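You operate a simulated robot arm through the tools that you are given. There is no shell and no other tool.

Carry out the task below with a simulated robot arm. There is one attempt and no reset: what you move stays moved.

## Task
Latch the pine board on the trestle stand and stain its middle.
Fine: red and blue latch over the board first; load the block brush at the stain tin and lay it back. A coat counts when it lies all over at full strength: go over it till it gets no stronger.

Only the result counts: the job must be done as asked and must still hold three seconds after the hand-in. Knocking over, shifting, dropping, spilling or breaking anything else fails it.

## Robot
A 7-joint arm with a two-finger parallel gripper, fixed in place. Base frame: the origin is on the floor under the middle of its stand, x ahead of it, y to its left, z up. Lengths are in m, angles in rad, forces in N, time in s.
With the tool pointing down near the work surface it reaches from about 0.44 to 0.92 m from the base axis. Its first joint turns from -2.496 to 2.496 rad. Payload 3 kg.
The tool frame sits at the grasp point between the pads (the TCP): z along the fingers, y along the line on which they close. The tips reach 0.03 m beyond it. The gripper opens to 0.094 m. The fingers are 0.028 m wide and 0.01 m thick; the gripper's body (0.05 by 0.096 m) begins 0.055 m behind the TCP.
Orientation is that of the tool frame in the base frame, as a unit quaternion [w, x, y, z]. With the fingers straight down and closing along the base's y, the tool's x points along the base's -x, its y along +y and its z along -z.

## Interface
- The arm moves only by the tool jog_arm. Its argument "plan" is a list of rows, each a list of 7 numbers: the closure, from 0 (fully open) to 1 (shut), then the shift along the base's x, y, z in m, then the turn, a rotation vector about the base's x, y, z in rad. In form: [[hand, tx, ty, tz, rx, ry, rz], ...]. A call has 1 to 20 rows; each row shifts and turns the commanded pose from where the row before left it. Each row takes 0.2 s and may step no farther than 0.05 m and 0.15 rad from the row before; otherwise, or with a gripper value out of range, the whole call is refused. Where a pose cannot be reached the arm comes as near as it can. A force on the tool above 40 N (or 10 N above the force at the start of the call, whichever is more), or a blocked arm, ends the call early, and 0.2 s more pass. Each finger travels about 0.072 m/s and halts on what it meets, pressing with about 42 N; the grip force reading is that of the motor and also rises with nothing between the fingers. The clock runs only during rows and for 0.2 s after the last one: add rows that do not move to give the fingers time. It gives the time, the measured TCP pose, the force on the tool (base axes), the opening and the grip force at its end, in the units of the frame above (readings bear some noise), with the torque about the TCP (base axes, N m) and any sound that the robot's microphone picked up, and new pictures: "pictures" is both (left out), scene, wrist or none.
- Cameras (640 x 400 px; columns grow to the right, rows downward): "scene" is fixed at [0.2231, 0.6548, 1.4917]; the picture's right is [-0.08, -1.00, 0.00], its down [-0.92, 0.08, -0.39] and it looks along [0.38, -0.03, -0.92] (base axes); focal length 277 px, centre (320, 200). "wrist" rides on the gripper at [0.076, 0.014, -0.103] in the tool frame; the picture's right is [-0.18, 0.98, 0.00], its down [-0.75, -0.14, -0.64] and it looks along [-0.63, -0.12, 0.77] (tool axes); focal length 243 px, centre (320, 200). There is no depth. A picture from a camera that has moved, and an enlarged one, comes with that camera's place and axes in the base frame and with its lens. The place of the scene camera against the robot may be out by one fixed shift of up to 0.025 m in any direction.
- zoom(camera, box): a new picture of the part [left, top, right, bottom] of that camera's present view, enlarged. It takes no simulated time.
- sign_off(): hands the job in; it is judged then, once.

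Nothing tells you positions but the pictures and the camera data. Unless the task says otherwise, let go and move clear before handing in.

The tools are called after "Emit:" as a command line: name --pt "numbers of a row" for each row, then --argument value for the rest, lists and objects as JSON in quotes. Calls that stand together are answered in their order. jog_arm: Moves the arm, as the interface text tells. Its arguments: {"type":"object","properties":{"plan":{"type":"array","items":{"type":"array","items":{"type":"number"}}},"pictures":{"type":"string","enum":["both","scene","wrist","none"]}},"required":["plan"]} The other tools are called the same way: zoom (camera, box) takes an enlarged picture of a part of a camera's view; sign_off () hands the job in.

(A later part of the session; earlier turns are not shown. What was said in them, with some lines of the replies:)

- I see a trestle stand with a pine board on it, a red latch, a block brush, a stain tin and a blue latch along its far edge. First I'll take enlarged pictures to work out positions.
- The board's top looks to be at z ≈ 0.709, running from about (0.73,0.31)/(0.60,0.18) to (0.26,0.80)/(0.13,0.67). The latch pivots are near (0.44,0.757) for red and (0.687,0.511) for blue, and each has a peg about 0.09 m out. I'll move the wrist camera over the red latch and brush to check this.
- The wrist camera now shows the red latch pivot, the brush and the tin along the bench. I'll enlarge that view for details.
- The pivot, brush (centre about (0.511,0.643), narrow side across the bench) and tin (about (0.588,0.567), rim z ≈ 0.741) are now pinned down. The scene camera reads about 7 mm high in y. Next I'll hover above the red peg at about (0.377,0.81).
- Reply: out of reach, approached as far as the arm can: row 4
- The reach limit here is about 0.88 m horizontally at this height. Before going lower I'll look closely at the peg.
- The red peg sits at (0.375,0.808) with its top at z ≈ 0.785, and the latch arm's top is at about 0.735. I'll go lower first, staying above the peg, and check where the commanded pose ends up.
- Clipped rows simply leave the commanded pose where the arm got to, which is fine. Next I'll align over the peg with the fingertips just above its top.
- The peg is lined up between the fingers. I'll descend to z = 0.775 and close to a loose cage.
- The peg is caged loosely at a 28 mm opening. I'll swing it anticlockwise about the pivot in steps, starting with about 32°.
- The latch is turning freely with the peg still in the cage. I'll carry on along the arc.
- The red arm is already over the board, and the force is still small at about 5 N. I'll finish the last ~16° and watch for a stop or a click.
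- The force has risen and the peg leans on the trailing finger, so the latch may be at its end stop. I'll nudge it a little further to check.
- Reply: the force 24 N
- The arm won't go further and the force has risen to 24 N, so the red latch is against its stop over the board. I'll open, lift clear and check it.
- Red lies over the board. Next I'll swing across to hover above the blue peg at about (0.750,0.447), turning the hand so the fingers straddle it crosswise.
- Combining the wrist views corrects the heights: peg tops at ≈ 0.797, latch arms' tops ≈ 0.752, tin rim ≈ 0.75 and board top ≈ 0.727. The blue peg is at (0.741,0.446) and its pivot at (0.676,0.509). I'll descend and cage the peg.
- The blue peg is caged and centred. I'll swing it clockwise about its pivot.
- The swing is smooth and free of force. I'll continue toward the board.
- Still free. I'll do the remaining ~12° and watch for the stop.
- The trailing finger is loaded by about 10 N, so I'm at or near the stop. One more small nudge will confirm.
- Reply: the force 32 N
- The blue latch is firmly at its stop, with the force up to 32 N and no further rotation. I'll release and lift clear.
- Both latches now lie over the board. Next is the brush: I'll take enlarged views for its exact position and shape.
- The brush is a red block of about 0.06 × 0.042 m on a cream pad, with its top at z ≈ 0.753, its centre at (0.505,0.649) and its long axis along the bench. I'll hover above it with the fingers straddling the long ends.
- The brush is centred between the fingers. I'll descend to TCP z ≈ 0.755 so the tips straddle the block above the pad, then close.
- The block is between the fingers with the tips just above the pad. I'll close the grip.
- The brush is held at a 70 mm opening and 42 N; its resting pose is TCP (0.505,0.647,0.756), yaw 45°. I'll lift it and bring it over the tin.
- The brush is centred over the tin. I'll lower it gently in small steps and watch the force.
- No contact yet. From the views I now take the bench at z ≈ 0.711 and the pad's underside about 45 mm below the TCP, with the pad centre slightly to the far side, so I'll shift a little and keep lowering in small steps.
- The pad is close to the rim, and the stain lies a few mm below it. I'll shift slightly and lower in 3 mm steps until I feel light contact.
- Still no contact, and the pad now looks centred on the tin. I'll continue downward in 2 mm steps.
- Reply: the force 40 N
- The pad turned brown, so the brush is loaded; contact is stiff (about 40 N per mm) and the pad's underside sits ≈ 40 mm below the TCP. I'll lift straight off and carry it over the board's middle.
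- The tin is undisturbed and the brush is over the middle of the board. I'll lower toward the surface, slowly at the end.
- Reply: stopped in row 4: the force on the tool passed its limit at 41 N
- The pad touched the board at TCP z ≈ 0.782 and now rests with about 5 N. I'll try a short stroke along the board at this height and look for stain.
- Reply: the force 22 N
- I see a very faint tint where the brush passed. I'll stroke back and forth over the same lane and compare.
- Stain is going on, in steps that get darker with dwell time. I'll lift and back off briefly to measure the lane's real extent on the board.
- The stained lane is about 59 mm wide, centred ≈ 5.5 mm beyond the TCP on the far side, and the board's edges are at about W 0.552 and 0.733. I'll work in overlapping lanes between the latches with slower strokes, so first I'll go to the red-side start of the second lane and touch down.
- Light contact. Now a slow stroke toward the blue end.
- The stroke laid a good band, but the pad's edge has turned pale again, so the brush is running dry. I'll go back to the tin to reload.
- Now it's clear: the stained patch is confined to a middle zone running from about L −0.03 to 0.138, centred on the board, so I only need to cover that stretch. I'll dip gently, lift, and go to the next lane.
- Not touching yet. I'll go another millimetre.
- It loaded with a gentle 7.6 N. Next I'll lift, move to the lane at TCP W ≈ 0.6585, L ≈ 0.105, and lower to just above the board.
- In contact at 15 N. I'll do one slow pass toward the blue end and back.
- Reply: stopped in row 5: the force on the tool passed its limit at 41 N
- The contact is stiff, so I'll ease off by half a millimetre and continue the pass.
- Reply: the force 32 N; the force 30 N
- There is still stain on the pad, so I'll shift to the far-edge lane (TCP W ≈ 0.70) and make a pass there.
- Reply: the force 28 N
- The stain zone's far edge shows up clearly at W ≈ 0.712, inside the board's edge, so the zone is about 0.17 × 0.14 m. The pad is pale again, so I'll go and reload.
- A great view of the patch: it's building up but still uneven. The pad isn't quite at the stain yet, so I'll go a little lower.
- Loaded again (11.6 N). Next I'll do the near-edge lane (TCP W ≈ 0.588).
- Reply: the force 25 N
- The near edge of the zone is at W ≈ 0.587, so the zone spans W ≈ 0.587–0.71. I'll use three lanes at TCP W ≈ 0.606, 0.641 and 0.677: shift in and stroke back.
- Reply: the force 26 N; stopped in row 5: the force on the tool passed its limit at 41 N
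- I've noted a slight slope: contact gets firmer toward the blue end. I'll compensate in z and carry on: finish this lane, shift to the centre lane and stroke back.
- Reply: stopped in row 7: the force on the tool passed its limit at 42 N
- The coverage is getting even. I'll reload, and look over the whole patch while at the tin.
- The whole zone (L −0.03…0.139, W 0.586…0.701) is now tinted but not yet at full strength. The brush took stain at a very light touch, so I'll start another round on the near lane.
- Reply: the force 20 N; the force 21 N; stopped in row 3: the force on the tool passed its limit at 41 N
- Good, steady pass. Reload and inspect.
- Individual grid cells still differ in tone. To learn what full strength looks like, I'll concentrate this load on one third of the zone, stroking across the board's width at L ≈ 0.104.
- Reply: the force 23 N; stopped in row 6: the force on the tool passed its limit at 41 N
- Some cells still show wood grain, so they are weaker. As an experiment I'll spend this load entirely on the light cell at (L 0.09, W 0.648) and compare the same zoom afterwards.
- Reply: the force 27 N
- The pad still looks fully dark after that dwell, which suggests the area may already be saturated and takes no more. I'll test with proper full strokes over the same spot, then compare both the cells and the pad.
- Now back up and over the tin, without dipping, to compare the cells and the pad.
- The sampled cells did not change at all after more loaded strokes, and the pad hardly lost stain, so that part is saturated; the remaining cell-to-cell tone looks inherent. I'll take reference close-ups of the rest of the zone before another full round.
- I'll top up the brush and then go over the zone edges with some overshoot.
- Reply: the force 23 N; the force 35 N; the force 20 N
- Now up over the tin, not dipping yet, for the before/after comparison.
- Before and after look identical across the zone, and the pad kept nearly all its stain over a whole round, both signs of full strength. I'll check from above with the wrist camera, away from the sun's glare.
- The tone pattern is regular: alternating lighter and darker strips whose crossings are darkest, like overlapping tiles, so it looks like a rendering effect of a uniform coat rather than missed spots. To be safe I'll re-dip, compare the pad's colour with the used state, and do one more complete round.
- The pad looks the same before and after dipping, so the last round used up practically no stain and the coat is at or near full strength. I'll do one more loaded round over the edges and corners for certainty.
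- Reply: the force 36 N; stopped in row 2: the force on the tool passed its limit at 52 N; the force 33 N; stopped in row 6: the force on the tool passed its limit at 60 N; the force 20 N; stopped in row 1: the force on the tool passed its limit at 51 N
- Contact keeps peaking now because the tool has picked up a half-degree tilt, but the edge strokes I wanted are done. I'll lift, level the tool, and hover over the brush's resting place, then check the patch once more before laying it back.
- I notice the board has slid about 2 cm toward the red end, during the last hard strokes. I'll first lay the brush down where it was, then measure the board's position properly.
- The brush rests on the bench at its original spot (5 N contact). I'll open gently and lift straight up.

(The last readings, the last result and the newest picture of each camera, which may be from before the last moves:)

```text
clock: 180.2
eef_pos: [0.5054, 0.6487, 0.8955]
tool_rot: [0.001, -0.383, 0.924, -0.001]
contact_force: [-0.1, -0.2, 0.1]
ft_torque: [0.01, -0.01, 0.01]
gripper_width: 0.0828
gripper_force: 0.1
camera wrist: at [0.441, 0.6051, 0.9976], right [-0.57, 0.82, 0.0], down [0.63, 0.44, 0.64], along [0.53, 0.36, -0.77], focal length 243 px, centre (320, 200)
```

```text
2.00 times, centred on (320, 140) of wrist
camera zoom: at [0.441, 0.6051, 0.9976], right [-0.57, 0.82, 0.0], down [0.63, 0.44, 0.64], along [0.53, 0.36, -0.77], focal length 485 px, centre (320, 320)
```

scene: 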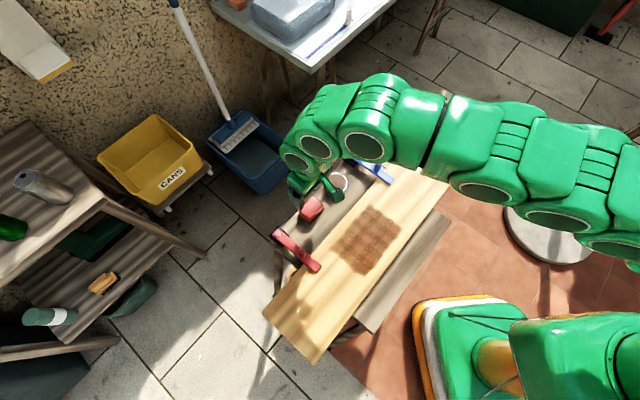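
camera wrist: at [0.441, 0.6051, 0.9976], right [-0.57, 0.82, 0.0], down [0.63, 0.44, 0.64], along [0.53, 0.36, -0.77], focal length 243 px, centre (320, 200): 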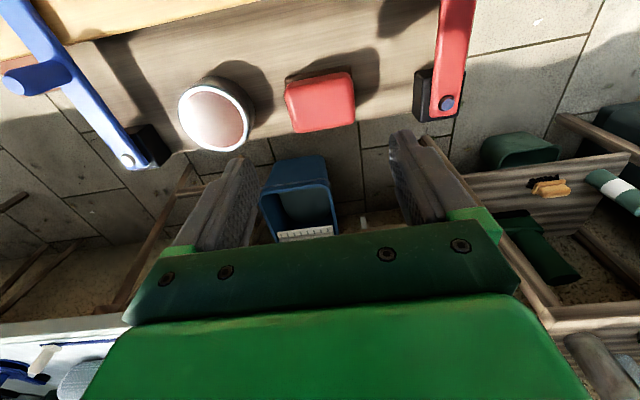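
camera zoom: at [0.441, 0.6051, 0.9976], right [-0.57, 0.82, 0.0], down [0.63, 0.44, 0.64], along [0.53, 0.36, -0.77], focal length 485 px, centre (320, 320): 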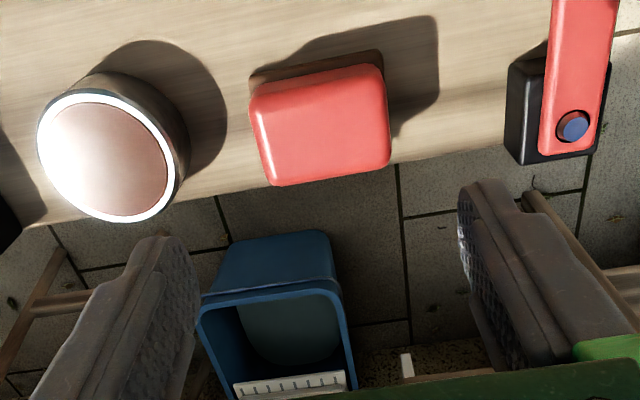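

The brush is back on the bench, upright. I'll move the arm well clear for an unobstructed look at the board, latches and patch.

Emit:
jog_arm --pt "0.12 0 0 0.048 0 0 0" --pt "0.12 0 0 0.048 0 0 0" --pt "0.12 0 0 0.048 0 0 0" --pt "0.12 0.01 -0.048 0 0 0 0" --pt "0.12 0.01 -0.048 0 0 0 0" --pt "0.12 0.01 -0.048 0 0 0 0" --pt "0.12 0.01 -0.048 0 0 0 0" --pt "0.12 0.01 -0.048 0 0 0 0" --pt "0.12 0.01 -0.048 0 0 0 0" --pt "0.12 0.01 -0.048 0 0 0 0" --pt "0.12 0.01 -0.048 0 0 0 0" --pt "0.12 0.01 -0.048 0 0 0 0" --pt "0.12 0 0 0 0 0 0"

Emit:
zoom --camera "scene" --box '[220, 110, 470, 360]'

Emit:
zoom --camera "scene" --box '[325, 190, 405, 280]'

```text
clock: 183.0
eef_pos: [0.5929, 0.2151, 1.0388]
tool_rot: [0.0, -0.385, 0.923, -0.001]
contact_force: [0.5, 0.2, 0.2]
ft_torque: [-0.01, -0.01, -0.05]
gripper_width: 0.0825
gripper_force: 0.0
camera wrist: at [0.5292, 0.1719, 1.1408], right [-0.57, 0.82, 0.0], down [0.63, 0.44, 0.64], along [0.53, 0.36, -0.77], focal length 243 px, centre (320, 200)
```

scene: 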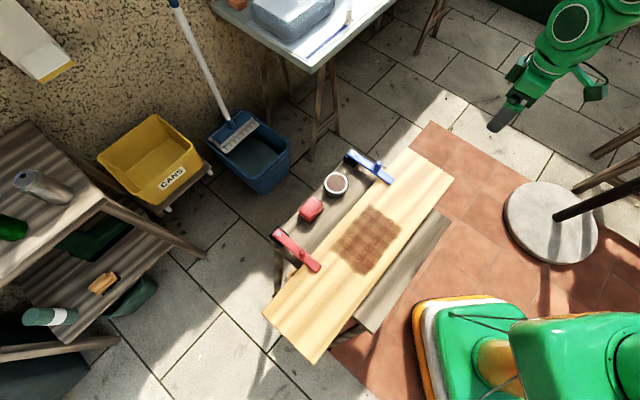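
wrist: 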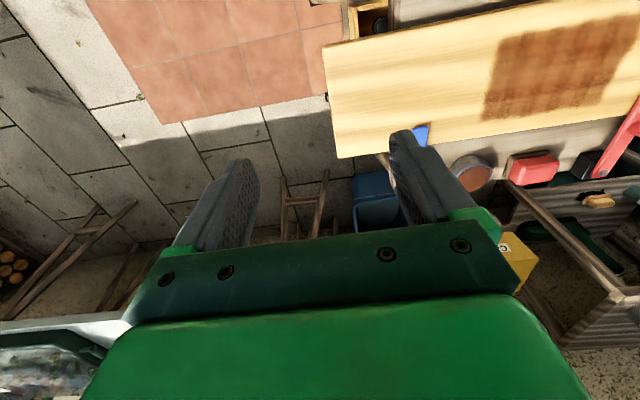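

```text
1.60 times, centred on (345, 235) of scene
camera zoom: at [0.2231, 0.6548, 1.4917], right [-0.08, -1.0, 0.0], down [-0.92, 0.08, -0.39], along [0.38, -0.03, -0.92], focal length 443 px, centre (280, 144)
```

zoom: 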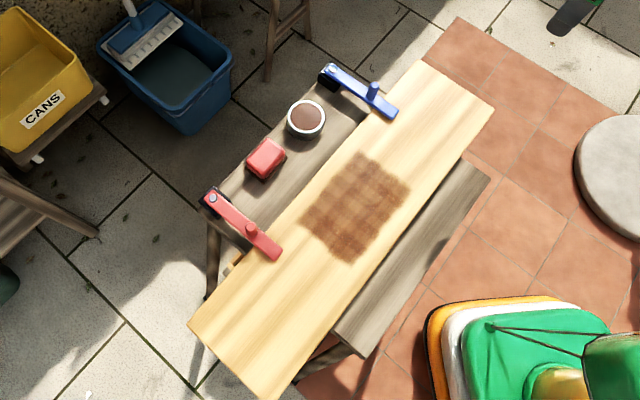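

```text
4.44 times, centred on (365, 235) of scene
camera zoom: at [0.2231, 0.6548, 1.4917], right [-0.08, -1.0, 0.0], down [-0.92, 0.08, -0.39], along [0.38, -0.03, -0.92], focal length 1230 px, centre (120, 44)
```

zoom: 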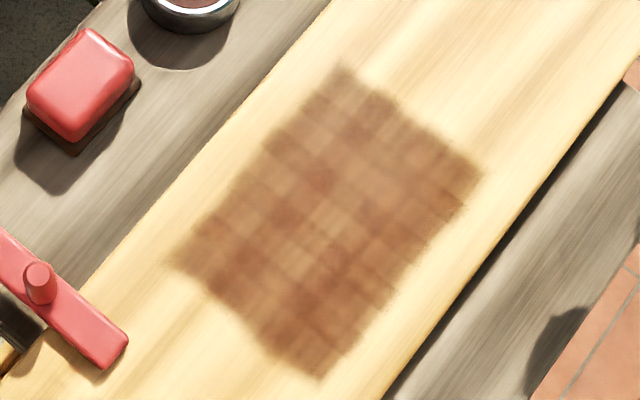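

The coat looks even and dark. The board has slid lengthwise; I'll compare its far corner with the very first close-up to measure by how much.

Emit:
zoom --camera "scene" --box '[310, 110, 420, 210]'

Emit:
zoom --camera "scene" --box '[230, 160, 350, 290]'

Emit:
zoom --camera "scene" --box '[250, 280, 350, 370]'

```text
4.00 times, centred on (365, 160) of scene
camera zoom: at [0.2231, 0.6548, 1.4917], right [-0.08, -1.0, 0.0], down [-0.92, 0.08, -0.39], along [0.38, -0.03, -0.92], focal length 1107 px, centre (140, 360)
```

zoom: 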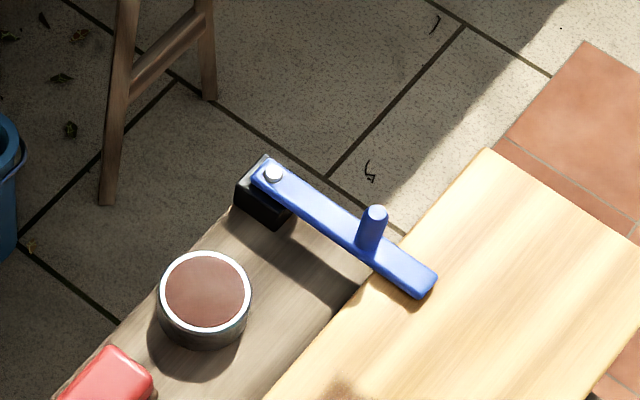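

```text
3.08 times, centred on (290, 225) of scene
camera zoom: at [0.2231, 0.6548, 1.4917], right [-0.08, -1.0, 0.0], down [-0.92, 0.08, -0.39], along [0.38, -0.03, -0.92], focal length 851 px, centre (412, 123)
```

zoom: 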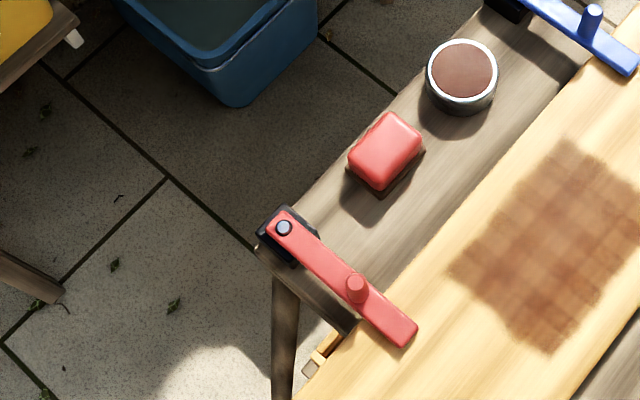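

```text
4.44 times, centred on (300, 325) of scene
camera zoom: at [0.2231, 0.6548, 1.4917], right [-0.08, -1.0, 0.0], down [-0.92, 0.08, -0.39], along [0.38, -0.03, -0.92], focal length 1230 px, centre (409, -356)
```

zoom: 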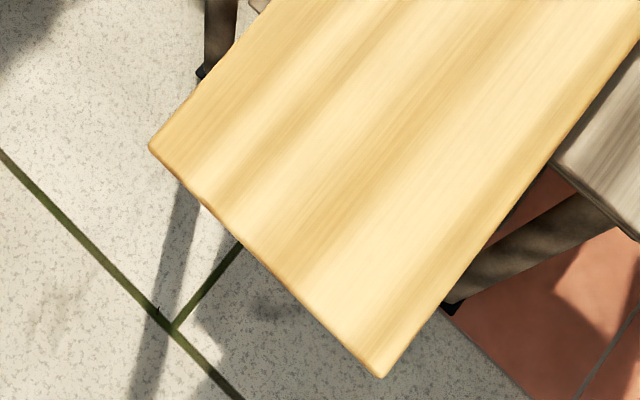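

The board is about 2 cm further toward the red end than at the start; latches, tin and brush are all in place. The board shouldn't be left shifted, so I'll nudge it back gently from its end with closed fingers. First I'll travel high to beyond its near end.

Emit:
jog_arm --pt "0.5 -0.0312 0.039 0 0 0 0" --pt "1 -0.0312 0.039 0 0 0 0" --pt "1 -0.0312 0.039 0 0 0 0" --pt "1 -0.0312 0.039 0 0 0 0" --pt "1 -0.0312 0.039 0 0 0 0" --pt "1 -0.0312 0.039 0 0 0 0" --pt "1 -0.0312 0.039 0 0 0 0" --pt "1 -0.0312 0.039 0 0 0 0" --pt "1 -0.0312 0.039 0 0 0 0" --pt "1 -0.0312 0.039 0 0 0 0" --pt "1 -0.0312 0.039 0 0 0 0" --pt "1 -0.0312 0.039 0 0 0 0" --pt "1 -0.0312 0.039 0 0 0 0" --pt "1 -0.0312 0.039 0 0 0 0" --pt "1 0 0 0 0 0 0"

```text
clock: 186.2
eef_pos: [0.1581, 0.763, 1.0385]
tool_rot: [0.0, -0.384, 0.924, 0.0]
contact_force: [1.0, 0.1, 0.4]
ft_torque: [0.02, -0.03, 0.01]
gripper_width: 0.0
gripper_force: 33.4
camera wrist: at [0.094, 0.7185, 1.1406], right [-0.57, 0.82, 0.0], down [0.63, 0.44, 0.64], along [0.53, 0.36, -0.77], focal length 243 px, centre (320, 200)
```

scene: 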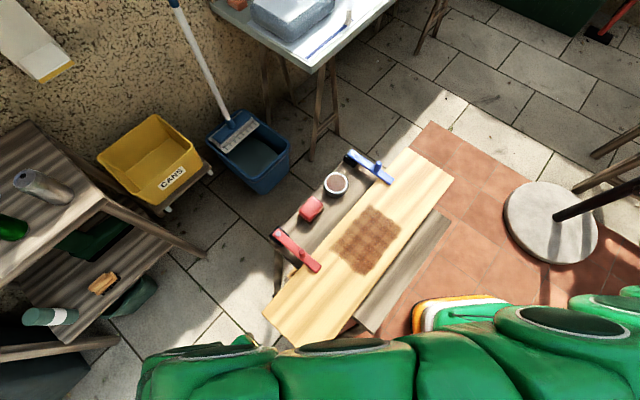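
wrist: 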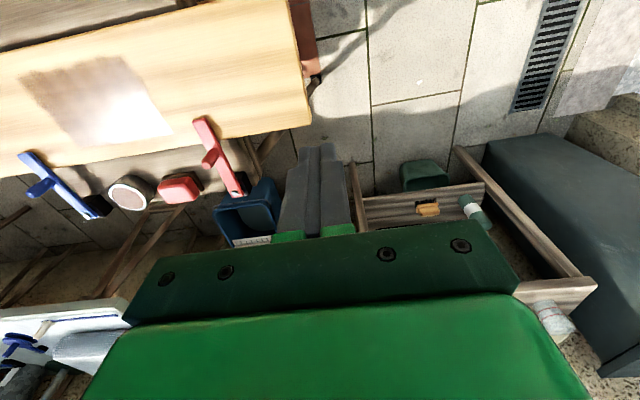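

I'm beyond the board's end with about 15–20 mm clearance. I'll descend partway and check.

Emit:
jog_arm --pt "1 -0.003 0.003 -0.045 0 0 0" --pt "1 0 0 -0.045 0 0 0" --pt "1 0 0 -0.045 0 0 0" --pt "1 0 0 -0.045 0 0 0" --pt "1 0 0 -0.03 0 0 0" --pt "1 0 0 0 0 0 0"

Emit:
zoom --camera "wrist" --box '[160, 0, 480, 220]'

```text
clock: 187.6
eef_pos: [0.1551, 0.7663, 0.8273]
tool_rot: [0.001, -0.383, 0.924, -0.001]
contact_force: [0.3, -0.2, 0.3]
ft_torque: [-0.01, 0.0, -0.02]
gripper_width: 0.0
gripper_force: 32.9
camera wrist: at [0.0907, 0.7222, 0.9306], right [-0.57, 0.82, 0.0], down [0.63, 0.43, 0.64], along [0.53, 0.36, -0.77], focal length 243 px, centre (320, 200)
```

scene: 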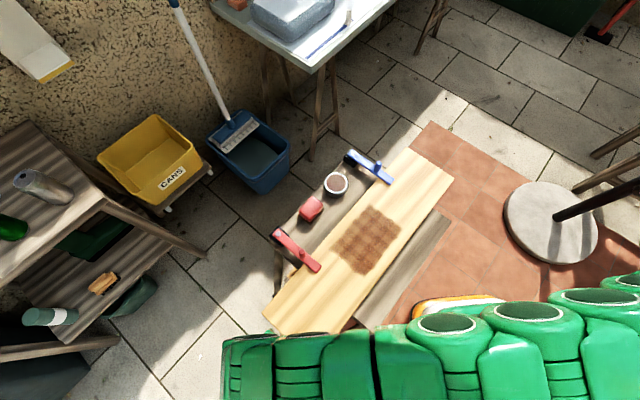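
wrist: 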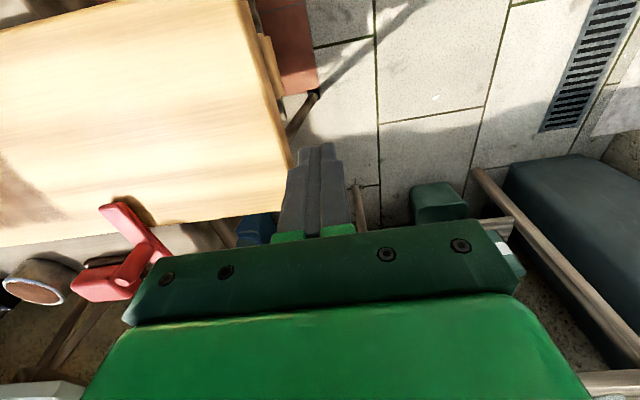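

```text
1.82 times, centred on (320, 110) of wrist
camera zoom: at [0.0907, 0.7222, 0.9306], right [-0.57, 0.82, 0.0], down [0.63, 0.43, 0.64], along [0.53, 0.36, -0.77], focal length 441 px, centre (320, 364)
```

zoom: 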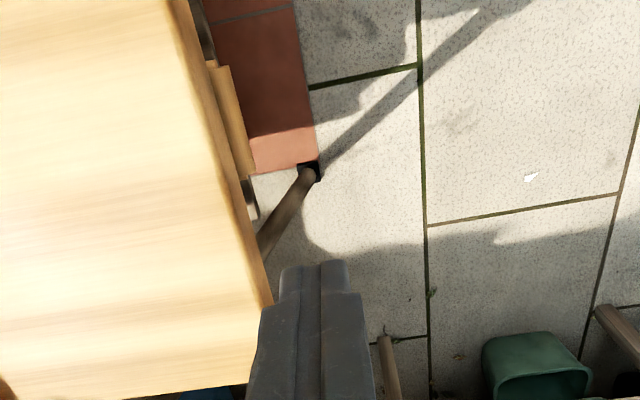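

Emit:
jog_arm --pt "1 0 0 -0.04 0 0 0" --pt "1 0 0 -0.038 0 0 0" --pt "1 0.0035 -0.0036 0 0 0 0" --pt "1 0.0035 -0.0036 0 0 0 0" --pt "1 0.0035 -0.0036 0 0 0 0" --pt "1 0 0 0 0 0 0" --pictures "wrist"

Emit:
zoom --camera "wrist" --box '[200, 60, 440, 240]'

```text
clock: 189.0
eef_pos: [0.1652, 0.7538, 0.7513]
tool_rot: [0.001, -0.384, 0.924, -0.001]
contact_force: [0.7, 0.5, -0.5]
ft_torque: [0.04, -0.01, -0.04]
gripper_width: 0.0
gripper_force: 32.8
camera wrist: at [0.1007, 0.7111, 0.8527], right [-0.57, 0.82, 0.0], down [0.63, 0.43, 0.64], along [0.53, 0.36, -0.77], focal length 243 px, centre (320, 200)
```

wrist: 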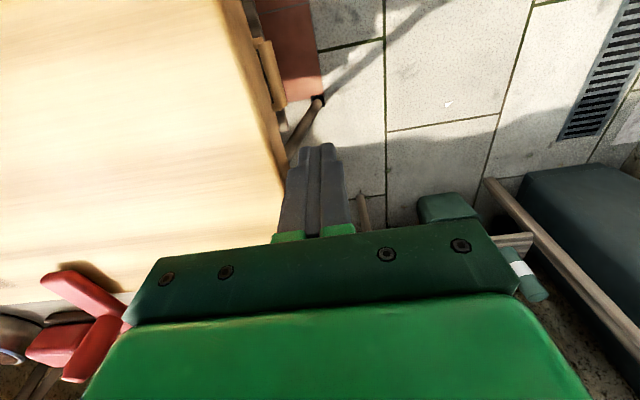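

```text
2.22 times, centred on (320, 150) of wrist
camera zoom: at [0.1007, 0.7111, 0.8527], right [-0.57, 0.82, 0.0], down [0.63, 0.43, 0.64], along [0.53, 0.36, -0.77], focal length 539 px, centre (320, 311)
```

zoom: 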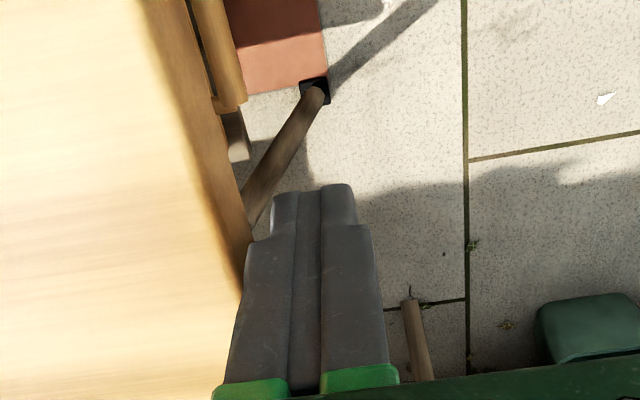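

The fingers are close to the board's end. I'll advance slowly and watch the force.

Emit:
jog_arm --pt "1 0.0021 -0.0022 0 0 0 0" --pt "1 0.0021 -0.0022 0 0 0 0" --pt "1 0.0021 -0.0022 0 0 0 0" --pictures "none"

```text
clock: 189.8
eef_pos: [0.1721, 0.7485, 0.7508]
tool_rot: [0.0, -0.383, 0.924, -0.001]
contact_force: [0.3, -0.8, -0.2]
ft_torque: [-0.02, -0.02, 0.02]
gripper_width: 0.0001
gripper_force: 32.7
```

Emit:
jog_arm --pt "1 0.0021 -0.0022 0 0 0 0" --pt "1 0.0021 -0.0022 0 0 0 0" --pt "1 0.0014 -0.0014 0 0 0 0" --pictures "wrist"

Emit:
zoom --camera "wrist" --box '[200, 60, 440, 240]'

```text
clock: 190.6
eef_pos: [0.176, 0.7424, 0.7503]
tool_rot: [0.001, -0.385, 0.923, -0.001]
contact_force: [-6.1, 3.8, 2.5]
ft_torque: [-0.05, 0.17, -0.12]
gripper_width: 0.0001
gripper_force: 33.7
camera wrist: at [0.1127, 0.6987, 0.8529], right [-0.57, 0.82, 0.0], down [0.63, 0.44, 0.64], along [0.53, 0.36, -0.77], focal length 243 px, centre (320, 200)
```

wrist: 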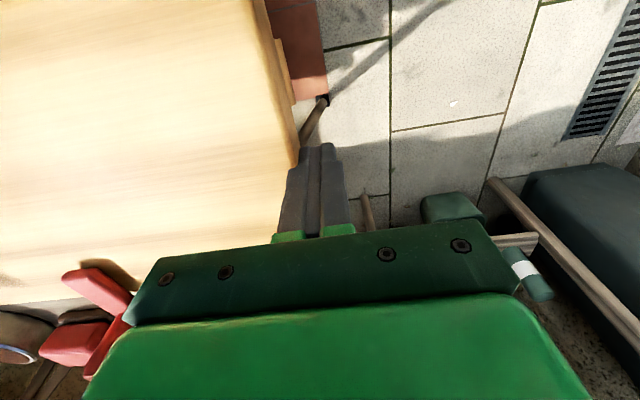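

```text
2.22 times, centred on (320, 150) of wrist
camera zoom: at [0.1127, 0.6987, 0.8529], right [-0.57, 0.82, 0.0], down [0.63, 0.44, 0.64], along [0.53, 0.36, -0.77], focal length 539 px, centre (320, 311)
```

zoom: 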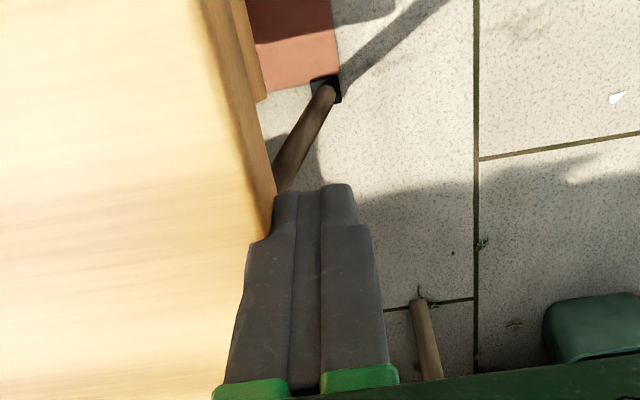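

Contact at about 7 N. I'll push 8 mm and check the far corner against its original pixel position (500,132).

Emit:
jog_arm --pt "1 0.0014 -0.0014 0 0 0 0" --pt "1 0.0014 -0.0014 0 0 0 0" --pt "1 0.0014 -0.0014 0 0 0 0" --pt "1 0.0014 -0.0014 0 0 0 0" --pictures "none"

Emit:
zoom --camera "scene" --box '[310, 110, 420, 210]'

```text
clock: 191.6
eef_pos: [0.1822, 0.737, 0.7506]
tool_rot: [0.001, -0.384, 0.923, -0.001]
contact_force: [-4.8, 3.9, 1.5]
ft_torque: [0.1, 0.1, -0.07]
gripper_width: 0.0
gripper_force: 32.8
```

```text
4.00 times, centred on (365, 160) of scene
camera zoom: at [0.2231, 0.6548, 1.4917], right [-0.08, -1.0, 0.0], down [-0.92, 0.08, -0.39], along [0.38, -0.03, -0.92], focal length 1107 px, centre (140, 360)
```

zoom: 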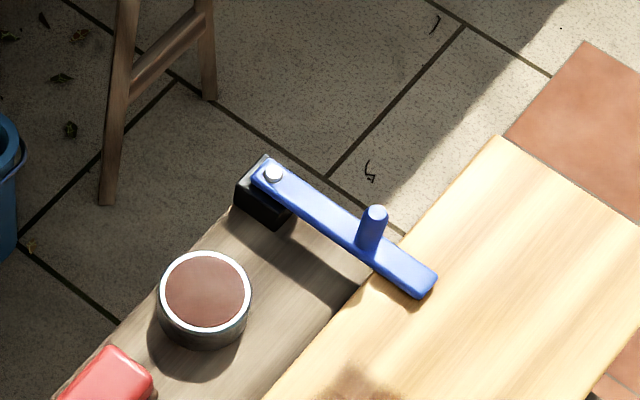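

The corner moved from (485,150) to (496,137), about two thirds of the way. About 5 mm more.

Emit:
jog_arm --pt "1 0.0012 -0.0012 0 0 0 0" --pt "1 0.0012 -0.0012 0 0 0 0" --pt "1 0.0011 -0.0012 0 0 0 0" --pictures "none"

Emit:
zoom --camera "scene" --box '[310, 110, 420, 210]'

```text
clock: 192.4
eef_pos: [0.1852, 0.7335, 0.7508]
tool_rot: [0.001, -0.384, 0.923, -0.002]
contact_force: [-2.9, 4.8, 1.1]
ft_torque: [0.06, 0.09, -0.06]
gripper_width: 0.0
gripper_force: 33.3
```

```text
4.00 times, centred on (365, 160) of scene
camera zoom: at [0.2231, 0.6548, 1.4917], right [-0.08, -1.0, 0.0], down [-0.92, 0.08, -0.39], along [0.38, -0.03, -0.92], focal length 1107 px, centre (140, 360)
```

zoom: 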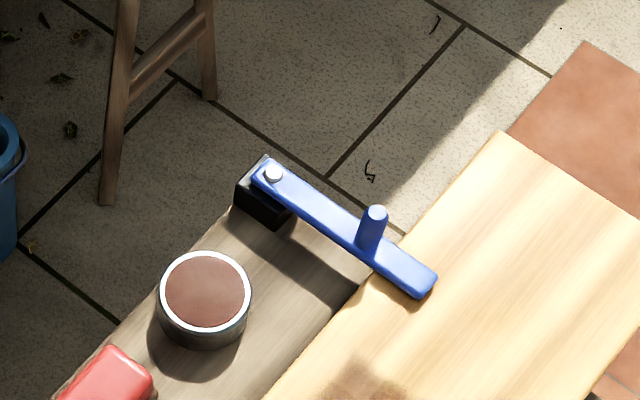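

The far corner is back at its original spot (500,132). I'll back off from the board's end, rise and move clear.

Emit:
jog_arm --pt "1 -0.0069 0.0072 0 0 0 0" --pt "1 -0.0069 0.0072 0 0 0 0" --pt "1 -0.0069 0.0072 0 0 0 0" --pt "1 0 0 0.045 0 0 0" --pt "1 0 0 0.045 0 0 0" --pt "1 0 0 0.045 0 0 0" --pt "1 0 0 0.045 0 0 0" --pt "1 0 0 0.045 0 0 0" --pt "1 0 0 0.045 0 0 0" --pictures "none"

Emit:
jog_arm --pt "0.6 0.0312 -0.039 0 0 0 0" --pt "0.3 0.0312 -0.039 0 0 0 0" --pt "0.3 0.0312 -0.039 0 0 0 0" --pt "0.3 0.0312 -0.039 0 0 0 0" --pt "0.3 0.0312 -0.039 0 0 0 0" --pt "0.3 0.0312 -0.039 0 0 0 0" --pt "0.3 0.0312 -0.039 0 0 0 0" --pt "0.3 0.0312 -0.039 0 0 0 0" --pt "0.3 0.0312 -0.039 0 0 0 0" --pt "0.3 0.0312 -0.039 0 0 0 0" --pt "0.3 0.0312 -0.039 0 0 0 0" --pt "0.3 0.0312 -0.039 0 0 0 0" --pt "0.3 0.0312 -0.039 0 0 0 0" --pt "0.3 0.0312 -0.039 0 0 0 0" --pt "0.3 0 0 0 0 0 0"

Emit:
zoom --camera "scene" --box '[220, 110, 470, 360]'

Emit:
zoom --camera "scene" --box '[325, 190, 405, 280]'

```text
clock: 194.4
eef_pos: [0.1657, 0.7554, 1.0203]
tool_rot: [0.0, -0.384, 0.923, -0.001]
contact_force: [-0.5, -0.4, -0.3]
ft_torque: [0.01, -0.01, 0.0]
gripper_width: 0.0
gripper_force: 32.8
```

```text
clock: 197.6
eef_pos: [0.6039, 0.2072, 1.0211]
tool_rot: [0.0, -0.384, 0.923, 0.0]
contact_force: [0.2, 0.5, 0.6]
ft_torque: [-0.01, -0.01, 0.01]
gripper_width: 0.0658
gripper_force: 0.0
camera wrist: at [0.5391, 0.1635, 1.122], right [-0.57, 0.82, 0.0], down [0.63, 0.43, 0.64], along [0.53, 0.36, -0.77], focal length 243 px, centre (320, 200)
```

scene: 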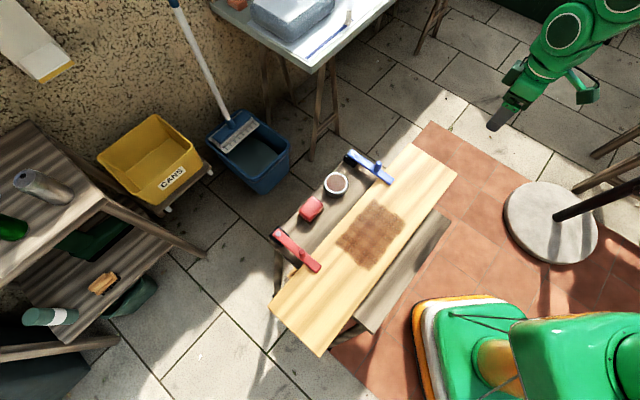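
wrist: 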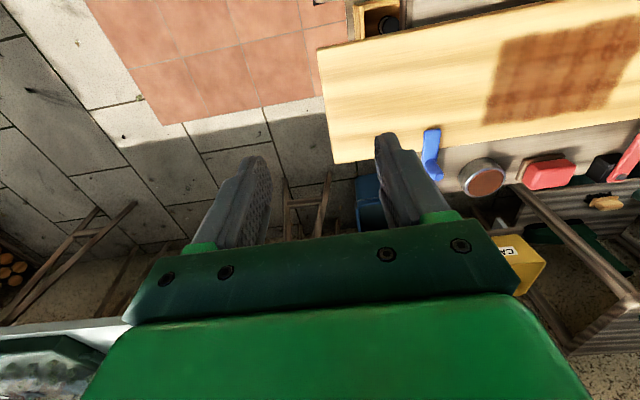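

```text
1.60 times, centred on (345, 235) of scene
camera zoom: at [0.2231, 0.6548, 1.4917], right [-0.08, -1.0, 0.0], down [-0.92, 0.08, -0.39], along [0.38, -0.03, -0.92], focal length 443 px, centre (280, 144)
```

zoom: 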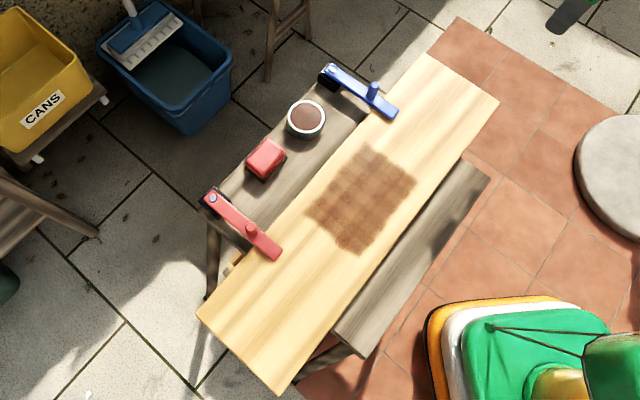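

```text
4.44 times, centred on (365, 235) of scene
camera zoom: at [0.2231, 0.6548, 1.4917], right [-0.08, -1.0, 0.0], down [-0.92, 0.08, -0.39], along [0.38, -0.03, -0.92], focal length 1230 px, centre (120, 44)
```

zoom: 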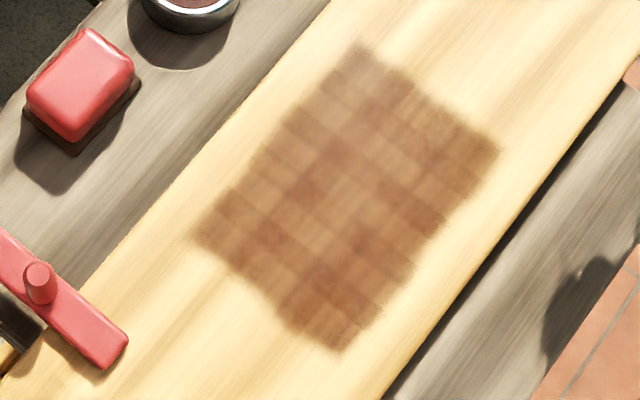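

The board is back in place and everything stands as it should. I'll check the patch's uniformity from the wrist camera's different angle, especially the top corner.

Emit:
zoom --camera "wrist" --box '[470, 0, 640, 140]'

Emit:
zoom --camera "scene" --box '[358, 198, 386, 219]'

Emit:
zoom --camera "scene" --box '[334, 222, 390, 264]'

```text
2.86 times, centred on (555, 70) of wrist
camera zoom: at [0.5391, 0.1635, 1.122], right [-0.57, 0.82, 0.0], down [0.63, 0.43, 0.64], along [0.53, 0.36, -0.77], focal length 693 px, centre (-351, 571)
```

zoom: 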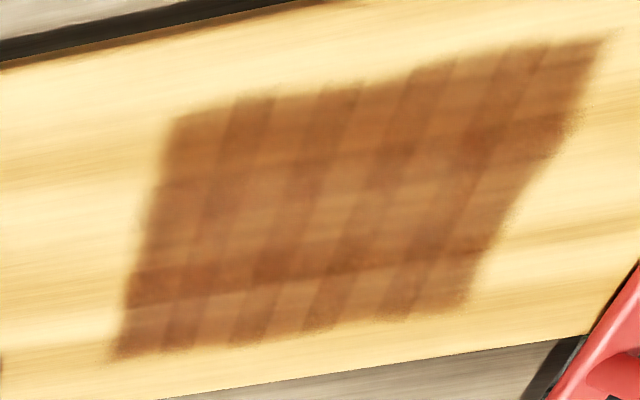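

```text
16.00 times, centred on (372, 208) of scene
camera zoom: at [0.2231, 0.6548, 1.4917], right [-0.08, -1.0, 0.0], down [-0.92, 0.08, -0.39], along [0.38, -0.03, -0.92], focal length 4427 px, centre (-512, 64)
```

zoom: 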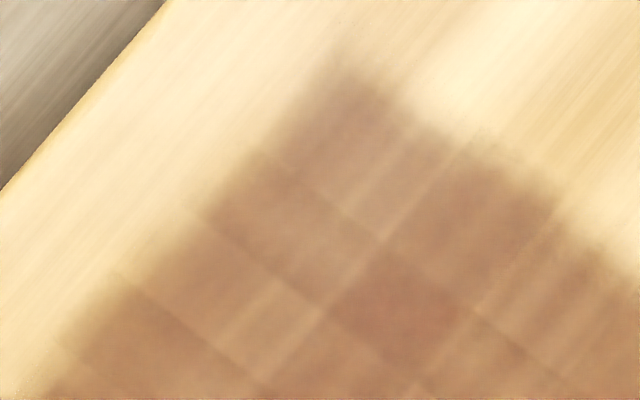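

```text
9.52 times, centred on (362, 243) of scene
camera zoom: at [0.2231, 0.6548, 1.4917], right [-0.08, -1.0, 0.0], down [-0.92, 0.08, -0.39], along [0.38, -0.03, -0.92], focal length 2635 px, centre (-80, -210)
```

zoom: 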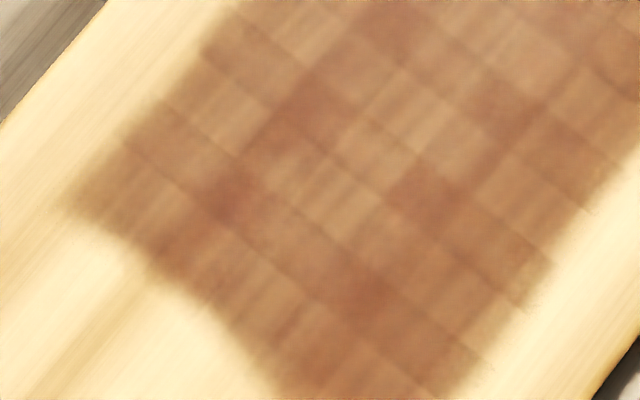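

From this second angle the coat is an even brown over the whole zone, with only the regular tile and grain pattern. Both latches lie over the board, the brush is back at its place, the tin is untouched, the board is in its original position, and the arm is clear, so I'm handing in.

Emit:
sign_off

```text
The job is handed in.
```

I've handed in the job: both latches are closed over the board, its middle is stained, and the brush is back at its spot on the bench. No verdict came back.

- **Latches:** I swung red and blue over the board until each one stopped.
- **Stain:** The stain only took on a zone of about 0.17 × 0.12 m in the middle of the board, and I covered all of it. Close-ups looked the same before and after a full extra round with a loaded brush, and the brush lost almost no stain. I took that as full strength. Some squares still look lighter than others in a regular pattern, which I read as how the picture is drawn rather than missed spots.
- **Board shift:** My last hard strokes slid the board about 2 cm toward the red end. I pushed it back until its far corner matched its starting position in the scene picture.
- **Brush and tin:** The brush stands upright within a few millimetres of where I picked it up, with a stained pad. The tin is where it was.

The arm was open and clear of everything when I handed in.
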